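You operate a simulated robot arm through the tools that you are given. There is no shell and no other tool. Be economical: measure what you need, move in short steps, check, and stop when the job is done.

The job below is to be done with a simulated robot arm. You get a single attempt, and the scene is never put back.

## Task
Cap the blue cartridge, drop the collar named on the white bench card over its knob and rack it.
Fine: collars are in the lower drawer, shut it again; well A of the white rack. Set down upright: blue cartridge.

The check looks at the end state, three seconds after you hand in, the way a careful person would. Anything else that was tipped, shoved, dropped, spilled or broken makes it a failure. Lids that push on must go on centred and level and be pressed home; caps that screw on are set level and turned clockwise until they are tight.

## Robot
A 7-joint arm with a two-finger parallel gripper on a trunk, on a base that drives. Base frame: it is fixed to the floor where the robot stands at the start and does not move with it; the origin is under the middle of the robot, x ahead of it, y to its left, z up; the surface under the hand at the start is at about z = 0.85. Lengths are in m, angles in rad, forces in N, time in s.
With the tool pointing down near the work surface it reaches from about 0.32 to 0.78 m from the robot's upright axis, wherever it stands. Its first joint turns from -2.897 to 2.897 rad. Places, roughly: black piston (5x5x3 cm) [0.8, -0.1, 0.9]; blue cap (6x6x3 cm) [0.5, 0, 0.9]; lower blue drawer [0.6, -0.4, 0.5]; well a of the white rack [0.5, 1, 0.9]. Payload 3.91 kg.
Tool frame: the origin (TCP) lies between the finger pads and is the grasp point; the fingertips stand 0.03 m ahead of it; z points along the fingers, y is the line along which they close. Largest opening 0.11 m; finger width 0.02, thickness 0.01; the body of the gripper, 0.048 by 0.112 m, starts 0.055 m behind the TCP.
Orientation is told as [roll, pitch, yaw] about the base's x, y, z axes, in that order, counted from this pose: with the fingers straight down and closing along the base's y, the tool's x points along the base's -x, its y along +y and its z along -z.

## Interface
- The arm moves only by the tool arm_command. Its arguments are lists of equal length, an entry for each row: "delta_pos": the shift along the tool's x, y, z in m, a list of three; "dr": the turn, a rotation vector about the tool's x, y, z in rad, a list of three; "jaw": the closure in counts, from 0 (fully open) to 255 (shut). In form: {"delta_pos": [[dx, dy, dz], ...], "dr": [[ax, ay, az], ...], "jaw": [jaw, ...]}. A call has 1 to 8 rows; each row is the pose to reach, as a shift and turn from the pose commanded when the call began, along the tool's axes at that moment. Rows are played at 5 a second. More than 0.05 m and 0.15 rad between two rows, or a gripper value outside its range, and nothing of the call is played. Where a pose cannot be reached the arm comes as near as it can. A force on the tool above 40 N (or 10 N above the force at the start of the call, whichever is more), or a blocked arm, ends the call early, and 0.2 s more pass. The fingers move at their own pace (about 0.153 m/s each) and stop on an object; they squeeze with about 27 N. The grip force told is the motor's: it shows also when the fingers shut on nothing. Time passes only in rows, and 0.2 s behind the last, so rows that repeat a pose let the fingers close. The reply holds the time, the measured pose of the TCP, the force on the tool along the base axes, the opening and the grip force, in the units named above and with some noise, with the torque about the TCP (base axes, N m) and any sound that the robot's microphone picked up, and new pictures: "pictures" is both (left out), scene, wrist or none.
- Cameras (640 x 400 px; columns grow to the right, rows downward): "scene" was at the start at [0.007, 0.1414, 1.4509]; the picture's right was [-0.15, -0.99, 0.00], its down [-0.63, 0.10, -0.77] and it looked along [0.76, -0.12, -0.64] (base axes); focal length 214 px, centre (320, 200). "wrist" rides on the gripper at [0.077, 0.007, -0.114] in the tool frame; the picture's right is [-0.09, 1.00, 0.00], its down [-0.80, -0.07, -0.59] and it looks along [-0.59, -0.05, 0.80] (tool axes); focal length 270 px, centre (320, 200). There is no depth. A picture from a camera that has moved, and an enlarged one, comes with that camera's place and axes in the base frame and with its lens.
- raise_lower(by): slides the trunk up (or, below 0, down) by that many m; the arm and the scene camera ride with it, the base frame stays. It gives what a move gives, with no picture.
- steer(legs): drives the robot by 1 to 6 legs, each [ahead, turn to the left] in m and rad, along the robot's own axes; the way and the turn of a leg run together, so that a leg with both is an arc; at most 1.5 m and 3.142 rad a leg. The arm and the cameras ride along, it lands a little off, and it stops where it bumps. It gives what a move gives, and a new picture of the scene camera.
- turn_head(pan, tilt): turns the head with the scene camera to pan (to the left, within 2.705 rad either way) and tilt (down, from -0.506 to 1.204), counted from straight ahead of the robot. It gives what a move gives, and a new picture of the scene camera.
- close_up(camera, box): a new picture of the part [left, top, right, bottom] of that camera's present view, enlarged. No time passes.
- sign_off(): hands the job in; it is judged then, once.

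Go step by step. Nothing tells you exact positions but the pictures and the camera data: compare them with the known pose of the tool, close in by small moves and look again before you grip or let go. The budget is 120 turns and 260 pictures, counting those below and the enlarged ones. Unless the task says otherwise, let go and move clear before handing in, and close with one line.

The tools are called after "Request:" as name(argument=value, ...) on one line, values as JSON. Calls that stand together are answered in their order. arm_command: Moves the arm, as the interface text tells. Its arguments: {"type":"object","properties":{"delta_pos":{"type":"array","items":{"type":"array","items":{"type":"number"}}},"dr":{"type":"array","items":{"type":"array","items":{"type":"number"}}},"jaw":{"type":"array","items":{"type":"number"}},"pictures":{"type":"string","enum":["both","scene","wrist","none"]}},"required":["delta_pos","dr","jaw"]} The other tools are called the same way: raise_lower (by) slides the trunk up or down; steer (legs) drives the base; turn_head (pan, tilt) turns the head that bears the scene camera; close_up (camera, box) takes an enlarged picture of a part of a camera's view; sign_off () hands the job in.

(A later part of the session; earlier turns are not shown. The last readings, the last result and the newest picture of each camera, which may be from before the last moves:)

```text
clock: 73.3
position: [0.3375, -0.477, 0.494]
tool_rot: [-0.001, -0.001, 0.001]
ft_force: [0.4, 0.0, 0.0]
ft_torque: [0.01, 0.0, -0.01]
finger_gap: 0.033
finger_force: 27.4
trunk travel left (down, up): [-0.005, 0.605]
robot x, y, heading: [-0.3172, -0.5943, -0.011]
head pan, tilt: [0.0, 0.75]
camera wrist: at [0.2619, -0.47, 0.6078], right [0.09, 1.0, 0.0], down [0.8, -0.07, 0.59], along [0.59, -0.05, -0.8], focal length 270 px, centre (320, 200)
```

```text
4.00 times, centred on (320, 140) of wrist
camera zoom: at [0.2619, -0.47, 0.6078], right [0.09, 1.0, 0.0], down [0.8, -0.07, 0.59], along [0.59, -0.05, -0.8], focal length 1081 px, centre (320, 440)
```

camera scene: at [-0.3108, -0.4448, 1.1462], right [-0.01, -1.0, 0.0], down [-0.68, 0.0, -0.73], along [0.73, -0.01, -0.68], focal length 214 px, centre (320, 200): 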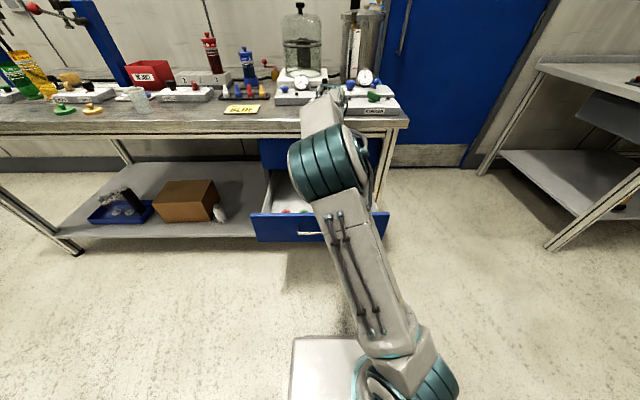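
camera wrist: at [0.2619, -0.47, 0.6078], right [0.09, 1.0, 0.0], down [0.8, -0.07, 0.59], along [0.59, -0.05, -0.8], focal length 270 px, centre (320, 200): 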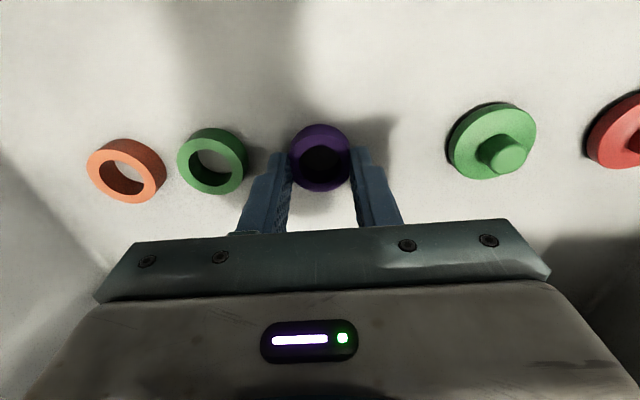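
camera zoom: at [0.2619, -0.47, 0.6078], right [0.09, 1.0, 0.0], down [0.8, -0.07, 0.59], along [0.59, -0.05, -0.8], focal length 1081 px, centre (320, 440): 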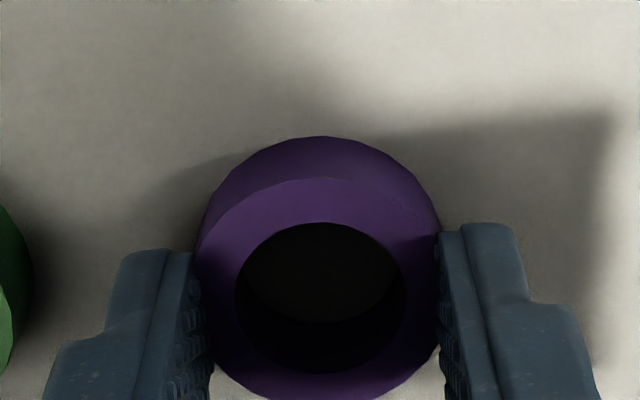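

The collar is held. Lift it out, drawing back from the bench edge.

Request:
arm_command(delta_pos=[[0, 0, -0.03], [0, 0, -0.07], [0.01, 0, -0.11], [0.025, 0, -0.15], [0.045, 0, -0.18], [0.06, 0, -0.18]], dr=[[0, 0, 0], [0, 0, 0], [0, 0, 0], [0, 0, 0], [0, 0, 0], [0, 0, 0]], jaw=[255, 255, 255, 255, 255, 255], pictures="wrist")

Request:
close_up(camera="wrist", box=[240, 90, 400, 190])

Request:
raise_lower(by=0.48)

```text
clock: 74.7
position: [0.2777, -0.4776, 0.6728]
tool_rot: [0.001, -0.001, 0.003]
ft_force: [0.3, 0.0, -0.9]
ft_torque: [-0.02, 0.03, -0.01]
finger_gap: 0.0332
finger_force: 26.7
trunk travel left (down, up): [-0.005, 0.605]
robot x, y, heading: [-0.3209, -0.5913, -0.008]
head pan, tilt: [0.0, 0.75]
camera wrist: at [0.202, -0.4701, 0.7879], right [0.09, 1.0, 0.0], down [0.8, -0.07, 0.59], along [0.59, -0.05, -0.8], focal length 270 px, centre (320, 200)
```

wrist: 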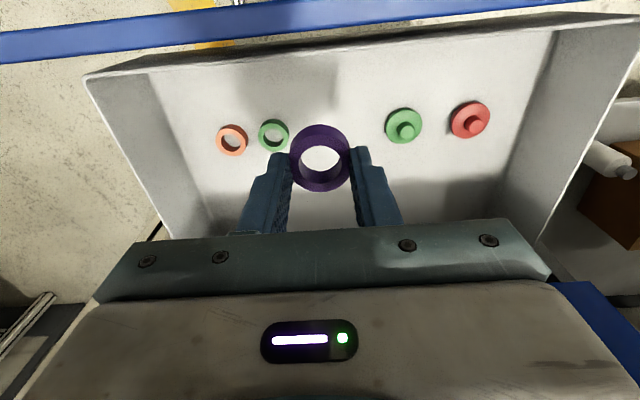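

```text
4.00 times, centred on (320, 140) of wrist
camera zoom: at [0.202, -0.4701, 0.7879], right [0.09, 1.0, 0.0], down [0.8, -0.07, 0.59], along [0.59, -0.05, -0.8], focal length 1081 px, centre (320, 440)
```

zoom: 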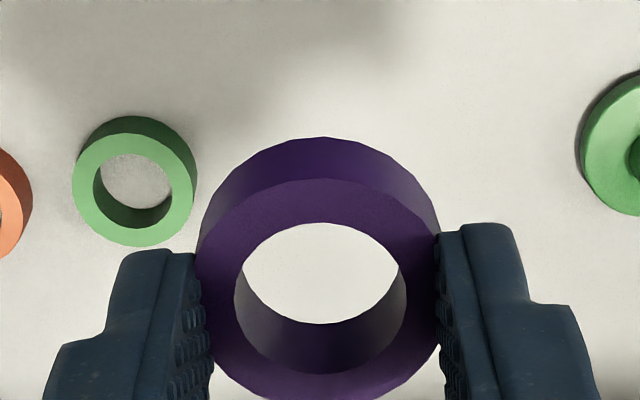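

```text
refused: 0.48 is not a number from -0.4 to 0.4
```

Collar is held square. Raise the trunk, then drive back, left, and forward to the cartridge.

Request:
raise_lower(by=0.4)

Request:
raise_lower(by=0.1)

Request:
steer(legs=[[-0.15, 0], [0, 1.571], [0.63, 0], [0, -1.571]])

```text
clock: 78.5
position: [0.2786, -0.4779, 1.0727]
tool_rot: [0.0, 0.001, 0.002]
ft_force: [0.2, 0.5, -0.1]
ft_torque: [0.0, -0.02, 0.04]
finger_gap: 0.0332
finger_force: 26.6
trunk travel left (down, up): [-0.405, 0.205]
robot x, y, heading: [-0.3151, -0.5949, -0.012]
head pan, tilt: [0.0, 0.75]
```

```text
clock: 79.8
position: [0.279, -0.4783, 1.1733]
tool_rot: [0.001, -0.001, 0.002]
ft_force: [0.1, -0.5, 0.1]
ft_torque: [-0.02, -0.01, 0.0]
finger_gap: 0.0332
finger_force: 27.2
trunk travel left (down, up): [-0.505, 0.105]
robot x, y, heading: [-0.3146, -0.596, -0.012]
head pan, tilt: [0.0, 0.75]
```

```text
clock: 92.0
position: [0.1268, 0.1646, 1.173]
tool_rot: [0.001, -0.001, 0.01]
ft_force: [0.1, -0.1, 0.0]
ft_torque: [-0.04, 0.05, 0.0]
finger_gap: 0.0333
finger_force: 27.1
trunk travel left (down, up): [-0.505, 0.105]
robot x, y, heading: [-0.4695, 0.0429, 0.003]
head pan, tilt: [0.0, 0.75]
camera scene: at [-0.4632, 0.1927, 1.5262], right [0.0, -1.0, 0.0], down [-0.68, 0.0, -0.73], along [0.73, 0.0, -0.68], focal length 214 px, centre (320, 200)
```

scene: 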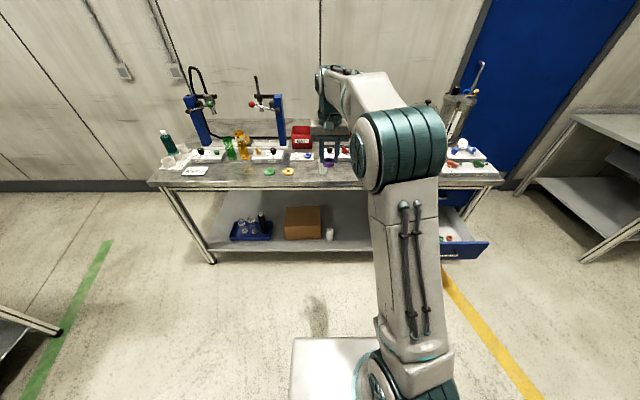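

Request:
arm_command(delta_pos=[[0, -0.045, 0], [0, -0.09, 0], [0, -0.135, 0], [0, -0.18, 0], [0, -0.225, 0], [0, -0.27, 0], [0, -0.295, 0]], dr=[[0, 0, 0.007], [0, 0, 0.007], [0, 0, 0.007], [0, 0, 0.007], [0, 0, 0.007], [0, 0, 0.007], [0, 0, 0.007]], jaw=[255, 255, 255, 255, 255, 255, 255], pictures="none")

Request:
steer(legs=[[0.55, 0]])

Request:
close_up(camera="wrist", box=[0, 0, 640, 400])

```text
clock: 93.7
position: [0.1303, -0.1314, 1.1731]
tool_rot: [0.001, -0.001, 0.006]
ft_force: [-0.1, -0.3, 0.0]
ft_torque: [0.03, 0.03, 0.0]
finger_gap: 0.0333
finger_force: 27.2
trunk travel left (down, up): [-0.505, 0.105]
robot x, y, heading: [-0.4688, 0.0424, 0.002]
head pan, tilt: [0.0, 0.75]
```

```text
clock: 96.8
position: [0.6795, -0.1266, 1.1732]
tool_rot: [0.001, 0.0, 0.006]
ft_force: [0.2, -0.2, 0.7]
ft_torque: [0.0, 0.01, 0.06]
finger_gap: 0.0329
finger_force: 27.5
trunk travel left (down, up): [-0.505, 0.105]
robot x, y, heading: [0.0817, 0.0439, 0.011]
head pan, tilt: [0.0, 0.75]
camera scene: at [0.084, 0.1944, 1.5262], right [0.0, -1.0, 0.0], down [-0.68, 0.0, -0.73], along [0.73, 0.0, -0.68], focal length 214 px, centre (320, 200)
```

scene: 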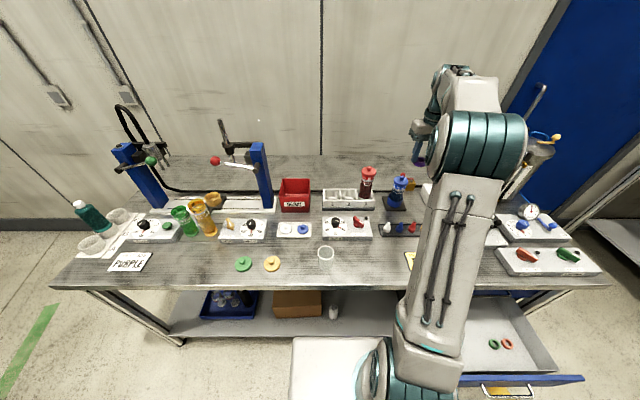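

```text
1.00 times, centred on (320, 200) of wrist (not enlarged: the box is as wide or as high as the picture)
camera zoom: at [0.602, -0.1197, 1.2877], right [0.08, 1.0, 0.0], down [0.8, -0.06, 0.59], along [0.59, -0.05, -0.8], focal length 270 px, centre (320, 200)
```

zoom: 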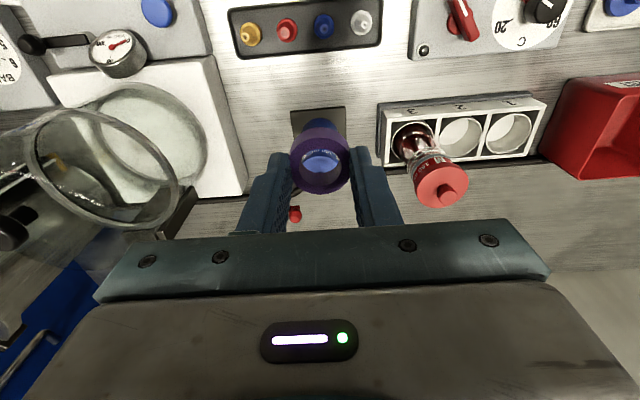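

I'll go above the knob and look through the ring.

Request:
arm_command(delta_pos=[[-0.03, -0.003, 0], [-0.06, -0.006, 0], [-0.0975, -0.009, 0], [-0.0975, -0.009, 0.03], [-0.0975, -0.009, 0.07], [-0.0975, -0.009, 0.07]], dr=[[0, 0, 0.006], [0, 0, 0.006], [0, 0, 0.006], [0, 0, 0.006], [0, 0, 0.006], [0, 0, 0.006]], jaw=[255, 255, 255, 255, 255, 255], pictures="none")

Request:
close_up(camera="wrist", box=[240, 90, 400, 190])

Request:
close_up(camera="scene", box=[368, 140, 448, 190])

```text
clock: 98.2
position: [0.7751, -0.135, 1.1024]
tool_rot: [0.001, 0.0, 0.002]
ft_force: [0.2, 0.0, 0.8]
ft_torque: [0.01, 0.03, -0.02]
finger_gap: 0.033
finger_force: 27.1
trunk travel left (down, up): [-0.505, 0.105]
robot x, y, heading: [0.0776, 0.0453, 0.008]
head pan, tilt: [0.0, 0.75]
```

```text
4.00 times, centred on (320, 140) of wrist
camera zoom: at [0.6992, -0.1273, 1.2172], right [0.09, 1.0, 0.0], down [0.8, -0.07, 0.59], along [0.59, -0.05, -0.8], focal length 1081 px, centre (320, 440)
```

zoom: 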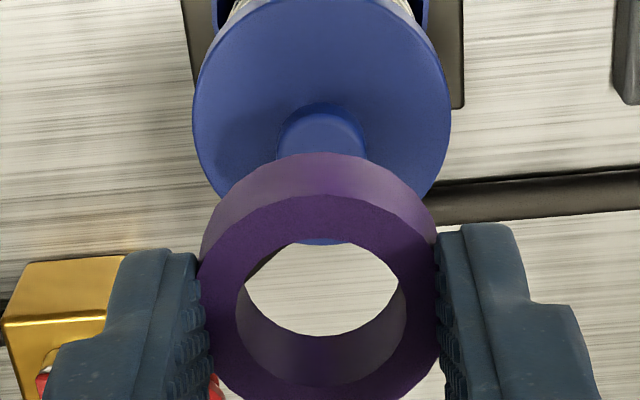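

```text
8.00 times, centred on (408, 165) of scene
camera zoom: at [0.084, 0.1943, 1.5263], right [0.01, -1.0, 0.0], down [-0.68, 0.0, -0.73], along [0.73, 0.0, -0.68], focal length 1716 px, centre (-384, 480)
```

zoom: 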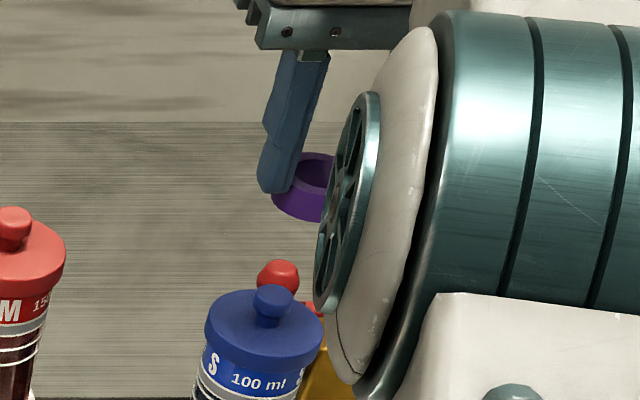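

The ring needs to go about 3.5 mm forward. Adjust and lower to just above the knob.

Request:
arm_command(delta_pos=[[-0.0035, 0, 0.015], [-0.0035, 0, 0.035], [-0.0035, 0, 0.055], [-0.0035, 0, 0.055]], dr=[[0, 0, 0], [0, 0, 0], [0, 0, 0], [0, 0, 0]], jaw=[255, 255, 255, 255], pictures="none")

Request:
close_up(camera="wrist", box=[240, 90, 400, 190])

Request:
close_up(camera="scene", box=[376, 155, 432, 190])

```text
clock: 99.2
position: [0.7795, -0.1349, 1.048]
tool_rot: [0.0, -0.001, 0.002]
ft_force: [-0.6, 0.3, -0.4]
ft_torque: [0.01, 0.05, 0.03]
finger_gap: 0.0333
finger_force: 26.5
trunk travel left (down, up): [-0.505, 0.105]
robot x, y, heading: [0.0795, 0.0458, 0.007]
head pan, tilt: [0.0, 0.75]
```

```text
4.00 times, centred on (320, 140) of wrist
camera zoom: at [0.703, -0.1273, 1.1628], right [0.09, 1.0, 0.0], down [0.8, -0.07, 0.59], along [0.59, -0.05, -0.8], focal length 1081 px, centre (320, 440)
```

zoom: 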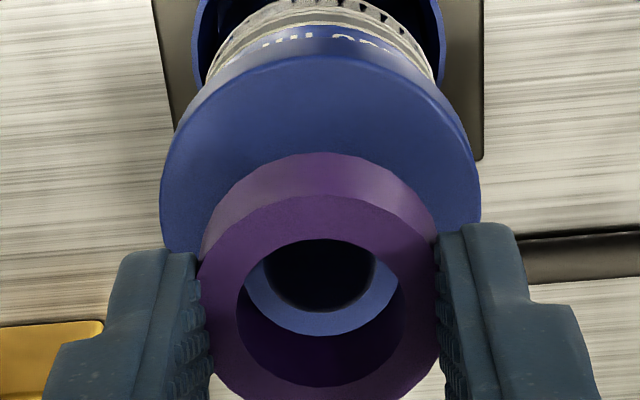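

```text
11.43 times, centred on (404, 172) of scene
camera zoom: at [0.0837, 0.1944, 1.5262], right [0.0, -1.0, 0.0], down [-0.68, 0.0, -0.73], along [0.73, 0.0, -0.68], focal length 2451 px, centre (-640, 514)
```

zoom: 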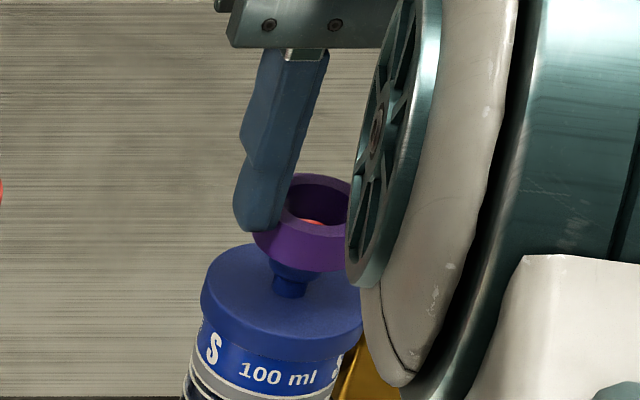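

Knob is visible in the hole; a further 2.5 mm forward centres it. Then lower over the knob.

Request:
arm_command(delta_pos=[[-0.0025, 0.0003, 0.0], [-0.0025, 0.0003, 0.004], [-0.0025, 0.0003, 0.008], [-0.0025, 0.0003, 0.013], [-0.0025, 0.0003, 0.018], [-0.0025, 0.0003, 0.023]], dr=[[0, 0, 0], [0, 0, 0], [0, 0, 0], [0, 0, 0], [0, 0, 0], [0, 0, 0]], jaw=[255, 255, 255, 255, 255, 255], pictures="none")

Request:
close_up(camera="wrist", box=[240, 90, 400, 190])

Request:
close_up(camera="scene", box=[376, 155, 432, 190])

```text
clock: 100.6
position: [0.7819, -0.1346, 1.0247]
tool_rot: [0.0, 0.001, 0.001]
ft_force: [-0.4, 0.2, -0.3]
ft_torque: [-0.01, 0.02, -0.02]
finger_gap: 0.0332
finger_force: 27.3
trunk travel left (down, up): [-0.505, 0.105]
robot x, y, heading: [0.0812, 0.0437, 0.008]
head pan, tilt: [0.0, 0.75]
```

```text
4.00 times, centred on (320, 140) of wrist
camera zoom: at [0.7055, -0.1274, 1.1399], right [0.09, 1.0, 0.0], down [0.8, -0.07, 0.6], along [0.59, -0.05, -0.8], focal length 1081 px, centre (320, 440)
```

zoom: 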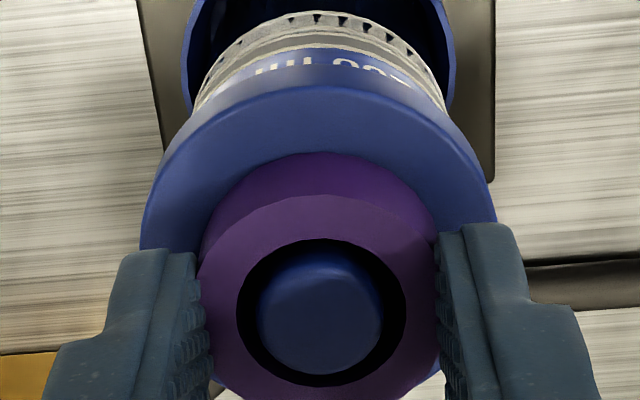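

```text
11.43 times, centred on (404, 172) of scene
camera zoom: at [0.0837, 0.1944, 1.5262], right [0.0, -1.0, 0.0], down [-0.68, 0.0, -0.73], along [0.73, 0.0, -0.68], focal length 2451 px, centre (-640, 514)
```

zoom: 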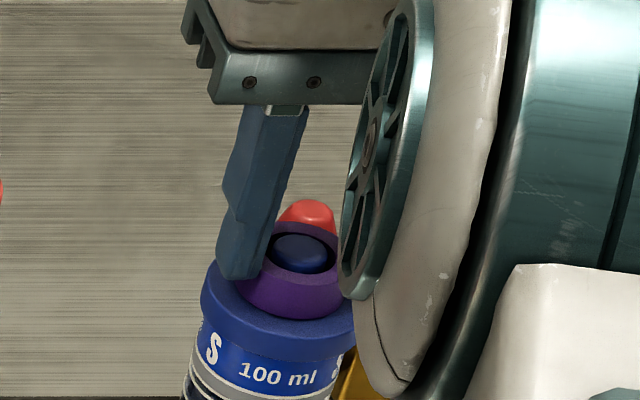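

Perfectly around the knob. Lower a few mm more to the disc, then release and rise.

Request:
arm_command(delta_pos=[[0, 0, 0.002], [0, 0, 0.004], [0, 0, 0.004], [0, 0, 0.004], [0, 0, 0.004], [0, 0, -0.03], [0, 0, -0.07]], dr=[[0, 0, 0], [0, 0, 0], [0, 0, 0], [0, 0, 0], [0, 0, 0], [0, 0, 0], [0, 0, 0]], jaw=[255, 255, 150, 150, 150, 150, 150], pictures="wrist")

Request:
close_up(camera="wrist", box=[240, 60, 400, 160])

Request:
close_up(camera="scene", box=[376, 155, 432, 190])

```text
clock: 102.2
position: [0.7819, -0.135, 1.0963]
tool_rot: [0.0, 0.001, 0.002]
ft_force: [-0.3, 0.0, -0.3]
ft_torque: [0.03, 0.0, -0.01]
finger_gap: 0.0449
finger_force: 0.0
trunk travel left (down, up): [-0.505, 0.105]
robot x, y, heading: [0.0782, 0.0439, 0.003]
head pan, tilt: [0.0, 0.75]
camera wrist: at [0.705, -0.1274, 1.2103], right [0.09, 1.0, 0.0], down [0.8, -0.07, 0.59], along [0.59, -0.05, -0.8], focal length 270 px, centre (320, 200)
```

wrist: 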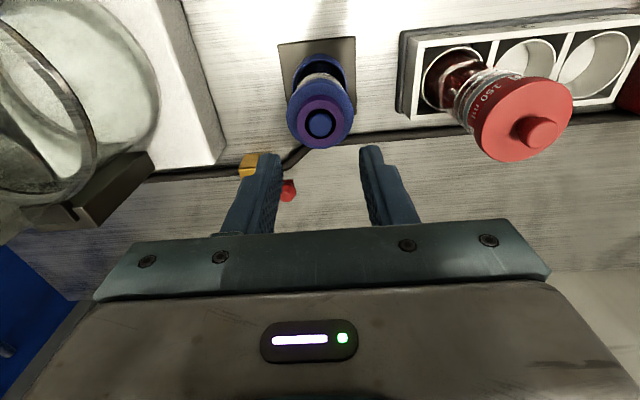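

```text
4.00 times, centred on (320, 110) of wrist
camera zoom: at [0.705, -0.1274, 1.2103], right [0.09, 1.0, 0.0], down [0.8, -0.07, 0.59], along [0.59, -0.05, -0.8], focal length 1081 px, centre (320, 560)
```

zoom: 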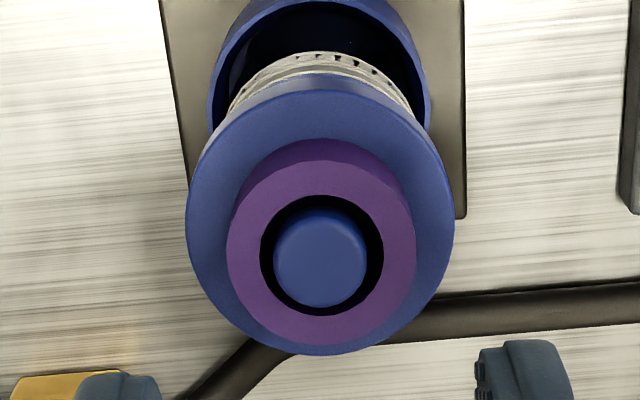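

```text
11.43 times, centred on (404, 172) of scene
camera zoom: at [0.0835, 0.1944, 1.5262], right [0.0, -1.0, 0.0], down [-0.68, 0.0, -0.73], along [0.73, 0.0, -0.68], focal length 2451 px, centre (-640, 514)
```

zoom: 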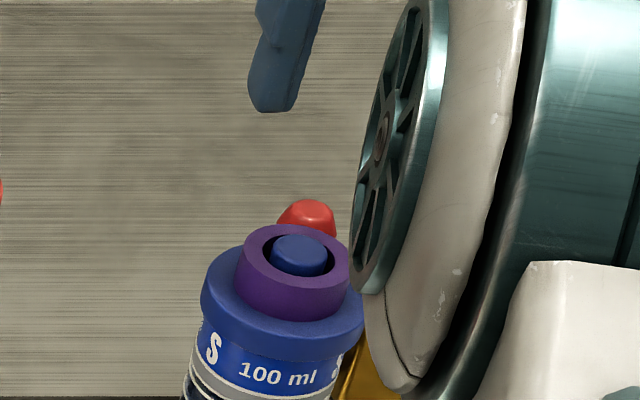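

The collar sits flat over the knob. Now I'll open wider and straddle the cap's rim to lift the cartridge from above, checking carefully that the cap holds.

Request:
arm_command(delta_pos=[[0, 0, 0], [0, 0, 0.03], [0, 0, 0.06], [0, 0, 0.09], [0, 0, 0.123], [0, 0, 0.123]], dr=[[0, 0, 0], [0, 0, 0], [0, 0, 0], [0, 0, 0], [0, 0, 0], [0, 0, 0]], jaw=[60, 60, 60, 60, 60, 60], pictures="wrist")

Request:
close_up(camera="scene", box=[368, 150, 448, 210])

```text
clock: 103.6
position: [0.7834, -0.1346, 0.9727]
tool_rot: [0.001, -0.002, 0.002]
ft_force: [0.1, 0.8, 0.2]
ft_torque: [-0.01, 0.01, -0.01]
finger_gap: 0.0843
finger_force: 0.0
trunk travel left (down, up): [-0.505, 0.105]
robot x, y, heading: [0.0793, 0.0401, 0.008]
head pan, tilt: [0.0, 0.75]
camera wrist: at [0.7058, -0.127, 1.0866], right [0.09, 1.0, 0.0], down [0.8, -0.07, 0.59], along [0.59, -0.05, -0.8], focal length 270 px, centre (320, 200)
```

wrist: 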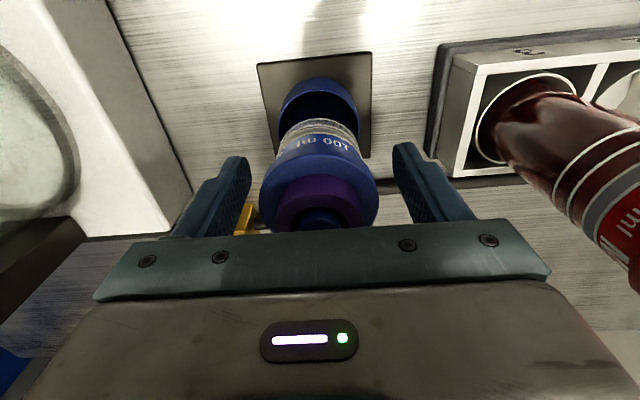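

```text
6.67 times, centred on (408, 180) of scene
camera zoom: at [0.0837, 0.1944, 1.5263], right [0.0, -1.0, 0.0], down [-0.68, 0.0, -0.73], along [0.73, 0.0, -0.68], focal length 1430 px, centre (-267, 333)
```

zoom: 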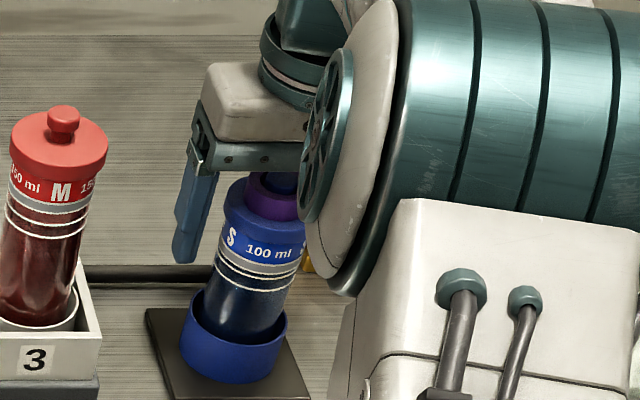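

Straddling the cap. Close gently and lift a centimetre or so.

Request:
arm_command(delta_pos=[[0, 0, 0], [0, 0, 0], [0, 0, 0], [0, 0, 0]], dr=[[0, 0, 0], [0, 0, 0], [0, 0, 0], [0, 0, 0]], jaw=[110, 160, 255, 255], pictures="wrist")

Request:
close_up(camera="scene", box=[368, 150, 448, 210])

```text
clock: 104.6
position: [0.7819, -0.1341, 0.9721]
tool_rot: [0.0, 0.002, 0.002]
ft_force: [-0.7, -0.9, 0.5]
ft_torque: [0.03, -0.02, 0.03]
finger_gap: 0.0562
finger_force: 27.4
trunk travel left (down, up): [-0.505, 0.105]
robot x, y, heading: [0.0764, 0.0474, 0.01]
head pan, tilt: [0.0, 0.75]
camera wrist: at [0.7057, -0.1271, 1.0869], right [0.09, 1.0, 0.0], down [0.8, -0.07, 0.59], along [0.59, -0.05, -0.8], focal length 270 px, centre (320, 200)
```

wrist: 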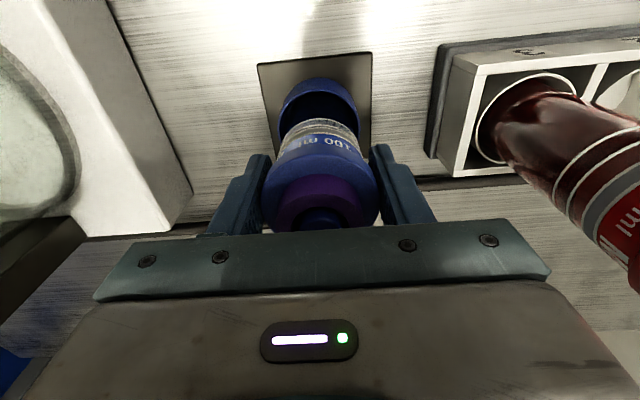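

```text
6.67 times, centred on (408, 180) of scene
camera zoom: at [0.0836, 0.1943, 1.5262], right [0.0, -1.0, 0.0], down [-0.68, 0.0, -0.73], along [0.73, 0.0, -0.68], focal length 1430 px, centre (-267, 333)
```

zoom: 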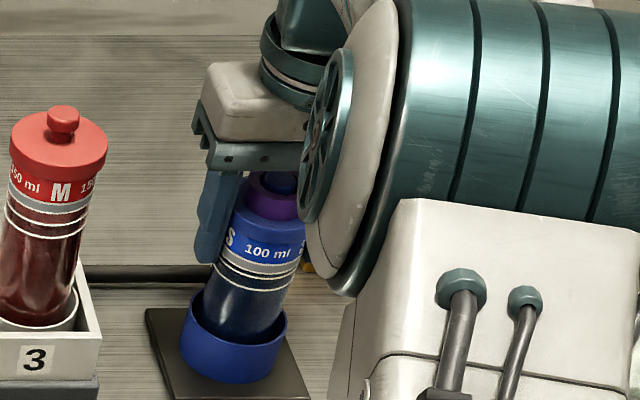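

Gripped on the 5.6 cm cap. Lift slowly by 1.5 cm and check that cap and body move together.

Request:
arm_command(delta_pos=[[0, 0, -0.004], [0, 0, -0.008], [0, 0, -0.012], [0, 0, -0.016], [0, 0, -0.016]], dr=[[0, 0, 0], [0, 0, 0], [0, 0, 0], [0, 0, 0], [0, 0, 0]], jaw=[255, 255, 255, 255, 255], pictures="wrist")

Request:
close_up(camera="scene", box=[368, 150, 448, 210])

```text
clock: 105.8
position: [0.7826, -0.1352, 0.9872]
tool_rot: [0.0, 0.0, 0.001]
ft_force: [-0.7, -0.8, -0.9]
ft_torque: [0.0, 0.02, -0.02]
finger_gap: 0.0567
finger_force: 26.9
trunk travel left (down, up): [-0.505, 0.105]
robot x, y, heading: [0.0793, 0.045, 0.007]
head pan, tilt: [0.0, 0.75]
camera wrist: at [0.7058, -0.1274, 1.1029], right [0.09, 1.0, 0.0], down [0.8, -0.07, 0.59], along [0.59, -0.05, -0.8], focal length 270 px, centre (320, 200)
```

wrist: 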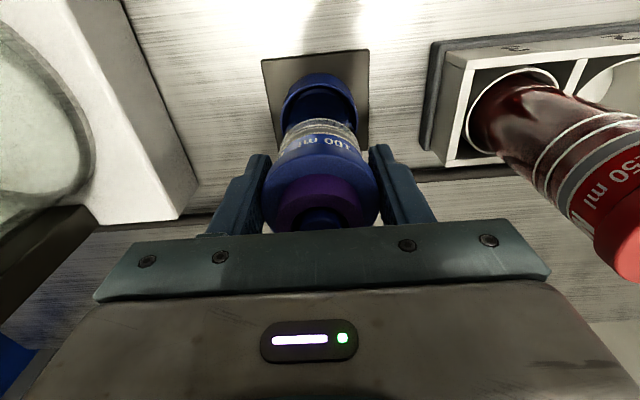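

```text
6.67 times, centred on (408, 180) of scene
camera zoom: at [0.0838, 0.1943, 1.5262], right [0.0, -1.0, 0.0], down [-0.68, 0.0, -0.73], along [0.73, 0.0, -0.68], focal length 1430 px, centre (-267, 333)
```

zoom: 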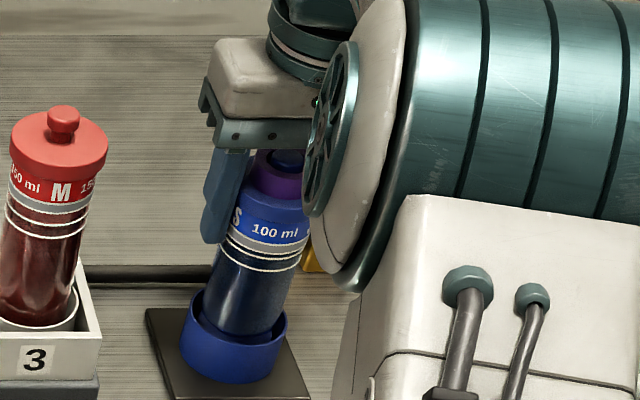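

Cap and body rise together. Lift higher and check before driving.

Request:
arm_command(delta_pos=[[0, 0, -0.03], [0, 0, -0.06], [0, 0, -0.09], [0.0, 0, -0.12], [0.02, 0, -0.15], [0.05, 0, -0.17], [0.08, 0, -0.18], [0.1, 0, -0.18]], dr=[[0, 0, 0], [0, 0, 0], [0, 0, 0], [0, 0, 0], [0, 0, 0], [0, 0, 0], [0, 0, 0], [0, 0, 0]], jaw=[255, 255, 255, 255, 255, 255, 255, 255], pictures="both")

```text
clock: 107.6
position: [0.6807, -0.1343, 1.1685]
tool_rot: [0.001, -0.001, 0.002]
ft_force: [0.0, -0.5, -1.0]
ft_torque: [0.01, 0.01, 0.02]
finger_gap: 0.0566
finger_force: 27.2
trunk travel left (down, up): [-0.505, 0.105]
robot x, y, heading: [0.0793, 0.0431, 0.004]
head pan, tilt: [0.0, 0.75]
camera scene: at [0.0833, 0.1944, 1.5262], right [0.0, -1.0, 0.0], down [-0.68, 0.0, -0.73], along [0.73, 0.0, -0.68], focal length 214 px, centre (320, 200)
camera wrist: at [0.6044, -0.1261, 1.2832], right [0.09, 1.0, 0.0], down [0.8, -0.07, 0.6], along [0.59, -0.05, -0.8], focal length 270 px, centre (320, 200)
```

scene: 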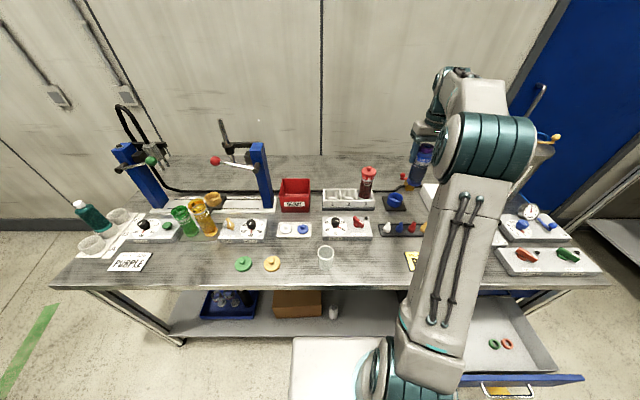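
wrist: 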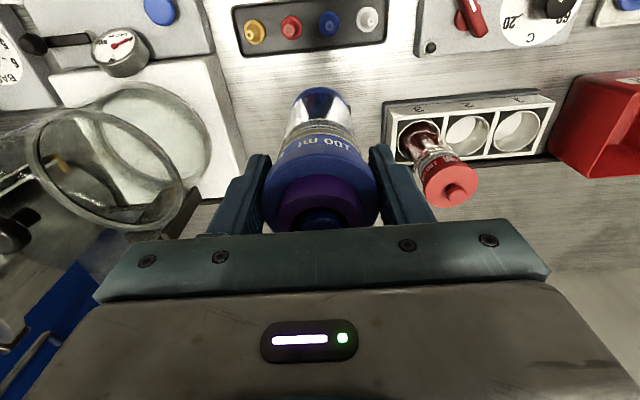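

Request:
close_up(camera="scene", box=[370, 135, 450, 215])

Request:
close_up(camera="wrist", box=[240, 70, 400, 170])

```text
5.00 times, centred on (410, 175) of scene
camera zoom: at [0.0833, 0.1944, 1.5262], right [0.0, -1.0, 0.0], down [-0.68, 0.0, -0.73], along [0.73, 0.0, -0.68], focal length 1072 px, centre (-130, 325)
```

zoom: 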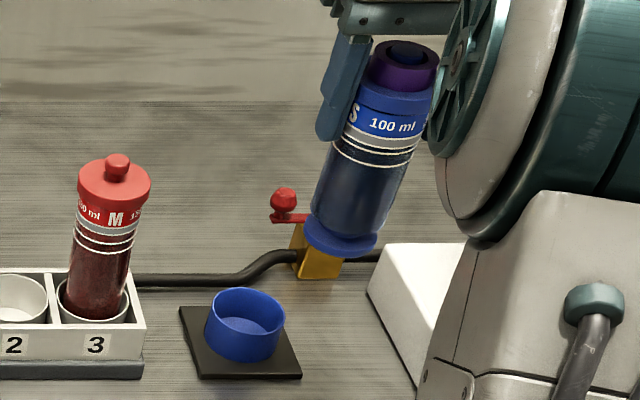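

```text
4.00 times, centred on (320, 120) of wrist
camera zoom: at [0.6044, -0.1261, 1.2832], right [0.09, 1.0, 0.0], down [0.8, -0.07, 0.6], along [0.59, -0.05, -0.8], focal length 1081 px, centre (320, 520)
```

zoom: 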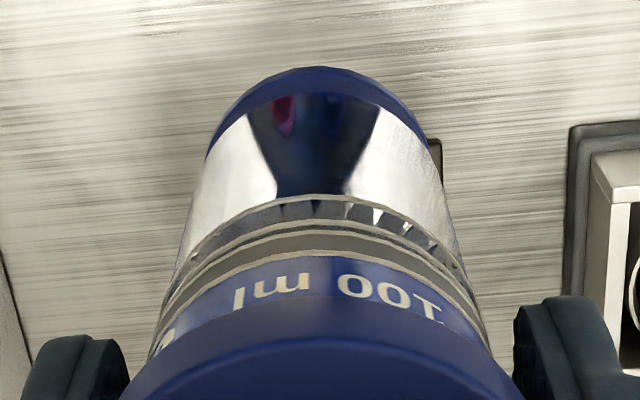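

The cartridge is held whole and upright. Now drive back, left, and face the bench again before well A.

Request:
steer(legs=[[-0.53, 0], [0, 1.571], [0.98, 0], [0, -1.571]])

Request:
arm_command(delta_pos=[[0, 0.04, 0], [0, 0.08, 0], [0, 0.12, 0], [0.0, 0.13, 0]], dr=[[0, 0, 0], [0, 0, 0], [0, 0, 0], [0, 0, 0]], jaw=[255, 255, 255, 255], pictures="both")

```text
clock: 123.0
position: [0.1454, 0.8513, 1.1665]
tool_rot: [0.0, 0.0, 0.009]
ft_force: [0.9, -0.1, -2.3]
ft_torque: [0.0, -0.01, -0.02]
finger_gap: 0.056
finger_force: 26.3
trunk travel left (down, up): [-0.505, 0.105]
robot x, y, heading: [-0.4568, 1.0247, 0.013]
head pan, tilt: [0.0, 0.75]
camera scene: at [-0.455, 1.1738, 1.5263], right [0.01, -1.0, 0.0], down [-0.68, -0.01, -0.73], along [0.73, 0.01, -0.68], focal length 214 px, centre (320, 200)
```

scene: 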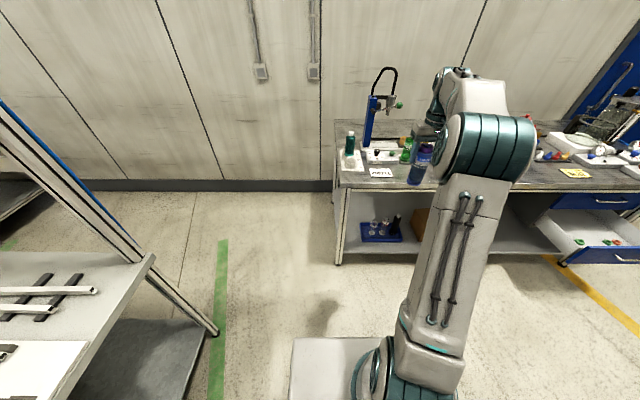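

```text
clock: 124.0
position: [0.1455, 0.9805, 1.1659]
tool_rot: [0.001, 0.001, 0.008]
ft_force: [0.3, -0.1, -2.6]
ft_torque: [0.04, 0.0, 0.02]
finger_gap: 0.0564
finger_force: 27.2
trunk travel left (down, up): [-0.505, 0.105]
robot x, y, heading: [-0.4568, 1.0216, 0.011]
head pan, tilt: [0.0, 0.75]
camera scene: at [-0.455, 1.1743, 1.5262], right [0.01, -1.0, 0.0], down [-0.68, -0.01, -0.73], along [0.73, 0.01, -0.68], focal length 214 px, centre (320, 200)
camera wrist: at [0.0685, 0.988, 1.2822], right [0.08, 1.0, 0.0], down [0.8, -0.06, 0.59], along [0.59, -0.05, -0.8], focal length 270 px, centre (320, 200)
```

scene: 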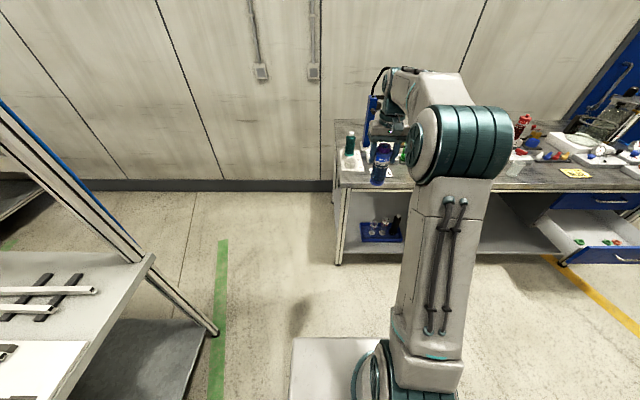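
wrist: 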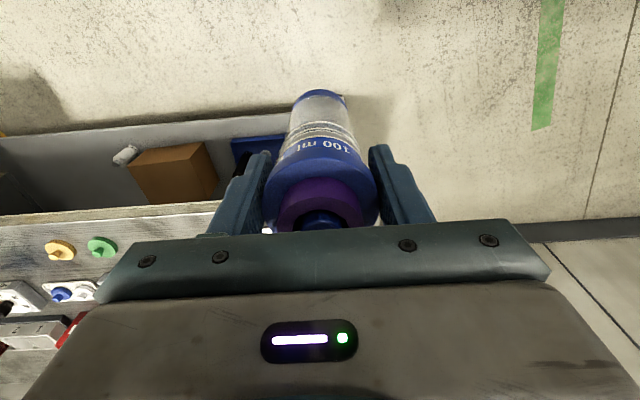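

Request:
steer(legs=[[0.28, 0]])

Request:
turn_head(pan=0.1, tilt=0.75)

Request:
close_up(camera="scene", box=[300, 80, 460, 200])

Request:
close_up(camera="wrist", box=[0, 0, 640, 400])

```text
clock: 126.0
position: [0.4253, 0.9835, 1.1668]
tool_rot: [-0.001, 0.0, 0.009]
ft_force: [-0.8, 0.6, -1.4]
ft_torque: [0.01, 0.05, 0.0]
finger_gap: 0.0561
finger_force: 27.0
trunk travel left (down, up): [-0.505, 0.105]
robot x, y, heading: [-0.1791, 1.0268, 0.013]
head pan, tilt: [0.0, 0.75]
camera scene: at [-0.1752, 1.1777, 1.5262], right [0.01, -1.0, 0.0], down [-0.68, -0.01, -0.73], along [0.73, 0.01, -0.68], focal length 214 px, centre (320, 200)
```

scene: 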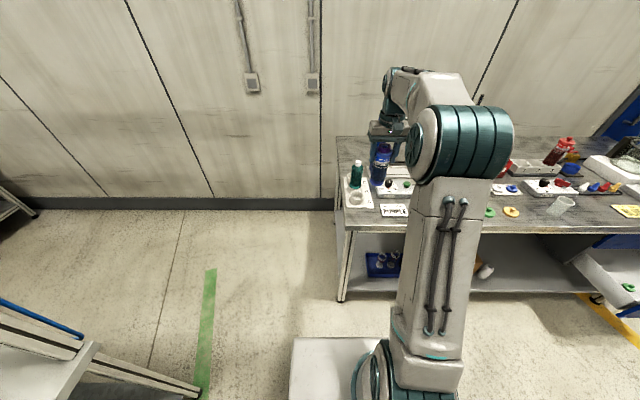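

```text
clock: 126.7
position: [0.425, 0.9843, 1.1673]
tool_rot: [-0.001, 0.002, 0.006]
ft_force: [0.2, -0.7, -2.9]
ft_torque: [0.0, -0.03, 0.0]
finger_gap: 0.056
finger_force: 27.0
trunk travel left (down, up): [-0.505, 0.105]
robot x, y, heading: [-0.1811, 1.0294, 0.012]
head pan, tilt: [0.099, 0.75]
camera scene: at [-0.1764, 1.1859, 1.5262], right [0.11, -0.99, 0.0], down [-0.68, -0.08, -0.73], along [0.73, 0.08, -0.68], focal length 214 px, centre (320, 200)
```

scene: 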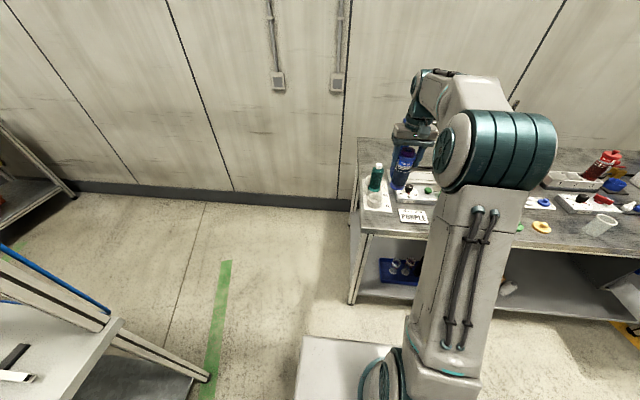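

```text
3.33 times, centred on (380, 140) of scene
camera zoom: at [-0.1764, 1.1859, 1.5262], right [0.11, -0.99, 0.0], down [-0.68, -0.08, -0.73], along [0.73, 0.08, -0.68], focal length 715 px, centre (120, 400)
```

zoom: 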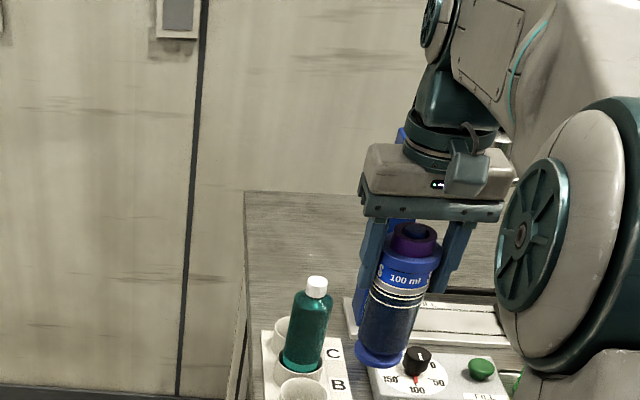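

```text
1.00 times, centred on (320, 200) of wrist (not enlarged: the box is as wide or as high as the picture)
camera zoom: at [0.3477, 0.9913, 1.2821], right [0.08, 1.0, 0.0], down [0.8, -0.06, 0.59], along [0.59, -0.05, -0.8], focal length 270 px, centre (320, 200)
```

zoom: 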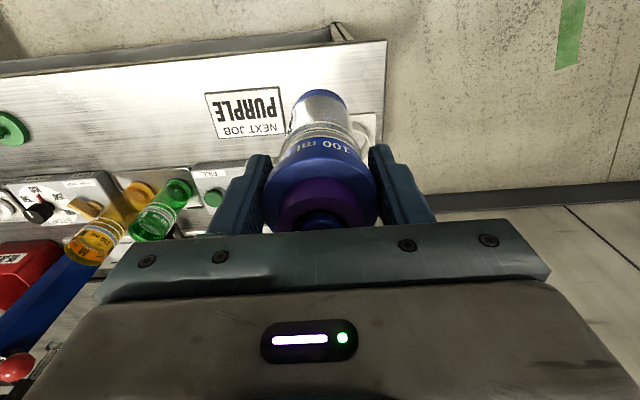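

Request:
close_up(camera="scene", box=[350, 155, 430, 235])

```text
5.00 times, centred on (390, 195) of scene
camera zoom: at [-0.1764, 1.1859, 1.5262], right [0.11, -0.99, 0.0], down [-0.68, -0.08, -0.73], along [0.73, 0.08, -0.68], focal length 1072 px, centre (-30, 225)
```

zoom: 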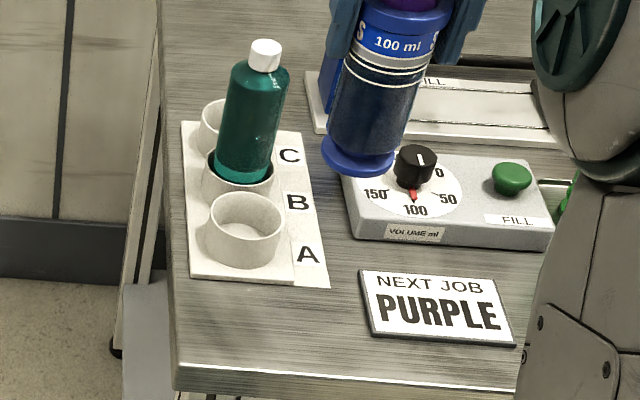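

Well A is the front, empty cup at about (0.533, 1.021), rim near z 0.90. I'll move the cartridge above it and check alignment.

Request:
arm_command(delta_pos=[[-0.025, 0.01, 0.01], [-0.055, 0.02, 0.03], [-0.08, 0.03, 0.055], [-0.105, 0.037, 0.085], [-0.107, 0.038, 0.115], [-0.107, 0.038, 0.13], [-0.107, 0.038, 0.13]], dr=[[0, 0, 0.008], [0, 0, 0.008], [0, 0, 0.008], [0, 0, 0.008], [0, 0, 0.008], [0, 0, 0.008], [0, 0, 0.008]], jaw=[255, 255, 255, 255, 255, 255, 255], pictures="wrist")

Request:
close_up(camera="scene", box=[350, 145, 430, 225])

Request:
close_up(camera="wrist", box=[240, 60, 400, 160])

```text
clock: 128.2
position: [0.5318, 1.0236, 1.0386]
tool_rot: [-0.002, -0.001, 0.004]
ft_force: [0.3, -0.5, -0.8]
ft_torque: [-0.01, -0.02, -0.04]
finger_gap: 0.0561
finger_force: 26.8
trunk travel left (down, up): [-0.505, 0.105]
robot x, y, heading: [-0.18, 1.0277, 0.009]
head pan, tilt: [0.099, 0.75]
camera wrist: at [0.4555, 1.0309, 1.1524], right [0.09, 1.0, 0.0], down [0.8, -0.07, 0.59], along [0.59, -0.05, -0.8], focal length 270 px, centre (320, 200)
```

wrist: 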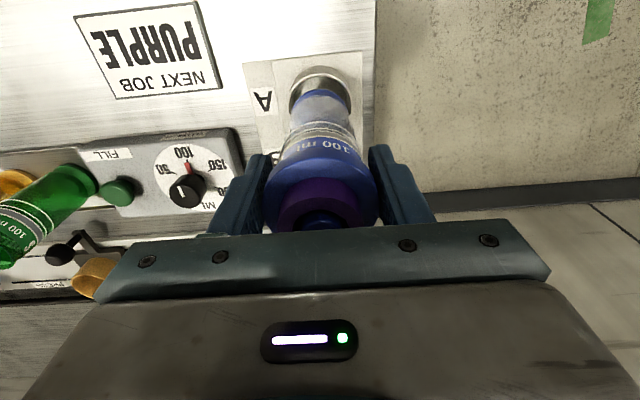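

```text
5.00 times, centred on (390, 185) of scene
camera zoom: at [-0.1763, 1.1859, 1.5262], right [0.11, -0.99, 0.0], down [-0.68, -0.08, -0.73], along [0.73, 0.08, -0.68], focal length 1072 px, centre (-30, 275)
```

zoom: 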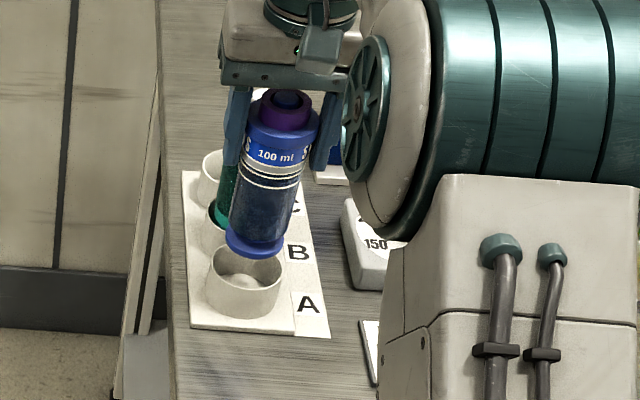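

```text
4.00 times, centred on (320, 110) of wrist
camera zoom: at [0.4555, 1.0309, 1.1524], right [0.09, 1.0, 0.0], down [0.8, -0.07, 0.59], along [0.59, -0.05, -0.8], focal length 1081 px, centre (320, 560)
```

zoom: 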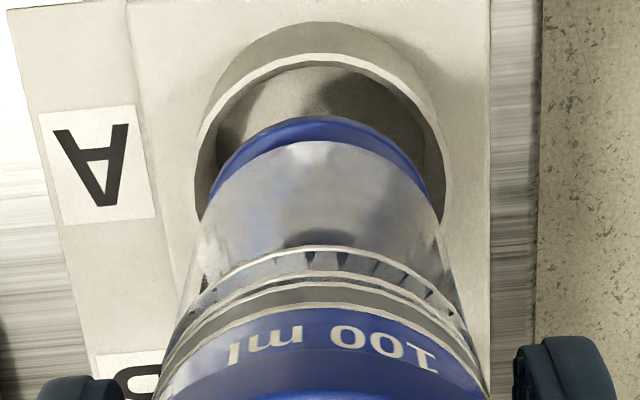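

Aligned to within ~2 mm. Shift 1.5 mm forward and lower into the well.

Request:
arm_command(delta_pos=[[-0.0015, 0, 0.01], [-0.0015, 0, 0.02], [-0.0015, 0, 0.03], [-0.0015, 0, 0.04], [-0.0015, 0, 0.048], [-0.0015, 0, 0.048]], dr=[[0, 0, 0], [0, 0, 0], [0, 0, 0], [0, 0, 0], [0, 0, 0], [0, 0, 0]], jaw=[255, 255, 255, 255, 255, 255], pictures="none")

Request:
close_up(camera="scene", box=[350, 145, 430, 225])

Request:
close_up(camera="wrist", box=[240, 60, 400, 160])

```text
clock: 129.7
position: [0.5317, 1.0227, 0.9882]
tool_rot: [-0.001, 0.001, 0.002]
ft_force: [0.2, 0.0, -1.2]
ft_torque: [0.02, -0.01, 0.03]
finger_gap: 0.0563
finger_force: 27.2
trunk travel left (down, up): [-0.505, 0.105]
robot x, y, heading: [-0.1851, 1.0288, 0.015]
head pan, tilt: [0.099, 0.75]
```

```text
5.00 times, centred on (390, 185) of scene
camera zoom: at [-0.1763, 1.1859, 1.5262], right [0.11, -0.99, 0.0], down [-0.68, -0.08, -0.73], along [0.73, 0.08, -0.68], focal length 1072 px, centre (-30, 275)
```

zoom: 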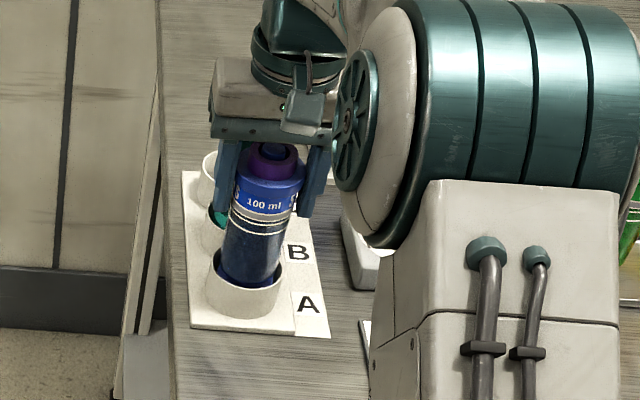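

```text
4.00 times, centred on (320, 110) of wrist
camera zoom: at [0.4563, 1.031, 1.104], right [0.09, 1.0, 0.0], down [0.8, -0.07, 0.59], along [0.59, -0.05, -0.8], focal length 1081 px, centre (320, 560)
```

zoom: 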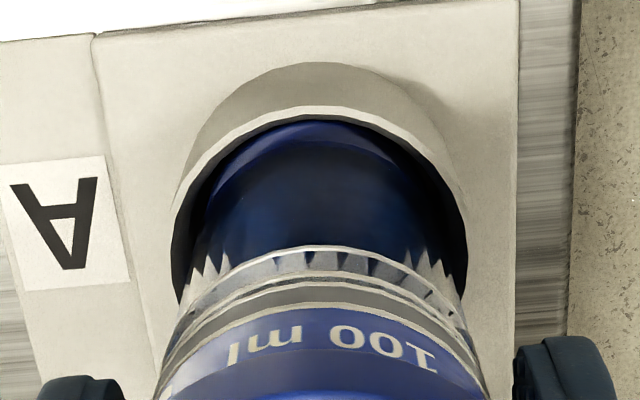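

Inside the well without contact. Continue slowly down to the floor.

Request:
arm_command(delta_pos=[[0.0015, 0, 0.003], [0.0015, 0, 0.006], [0.0015, 0, 0.009], [0.0015, 0, 0.012], [0.0015, 0, 0.015], [0.0015, 0, 0.018]], dr=[[0, 0, 0], [0, 0, 0], [0, 0, 0], [0, 0, 0], [0, 0, 0], [0, 0, 0]], jaw=[255, 255, 255, 255, 255, 255], pictures="none")

```text
clock: 131.1
position: [0.5304, 1.0233, 0.9731]
tool_rot: [0.0, 0.0, 0.002]
ft_force: [0.0, -0.4, 2.6]
ft_torque: [0.03, -0.02, 0.01]
finger_gap: 0.0561
finger_force: 26.5
trunk travel left (down, up): [-0.505, 0.105]
robot x, y, heading: [-0.1812, 1.0295, 0.011]
head pan, tilt: [0.099, 0.75]
```

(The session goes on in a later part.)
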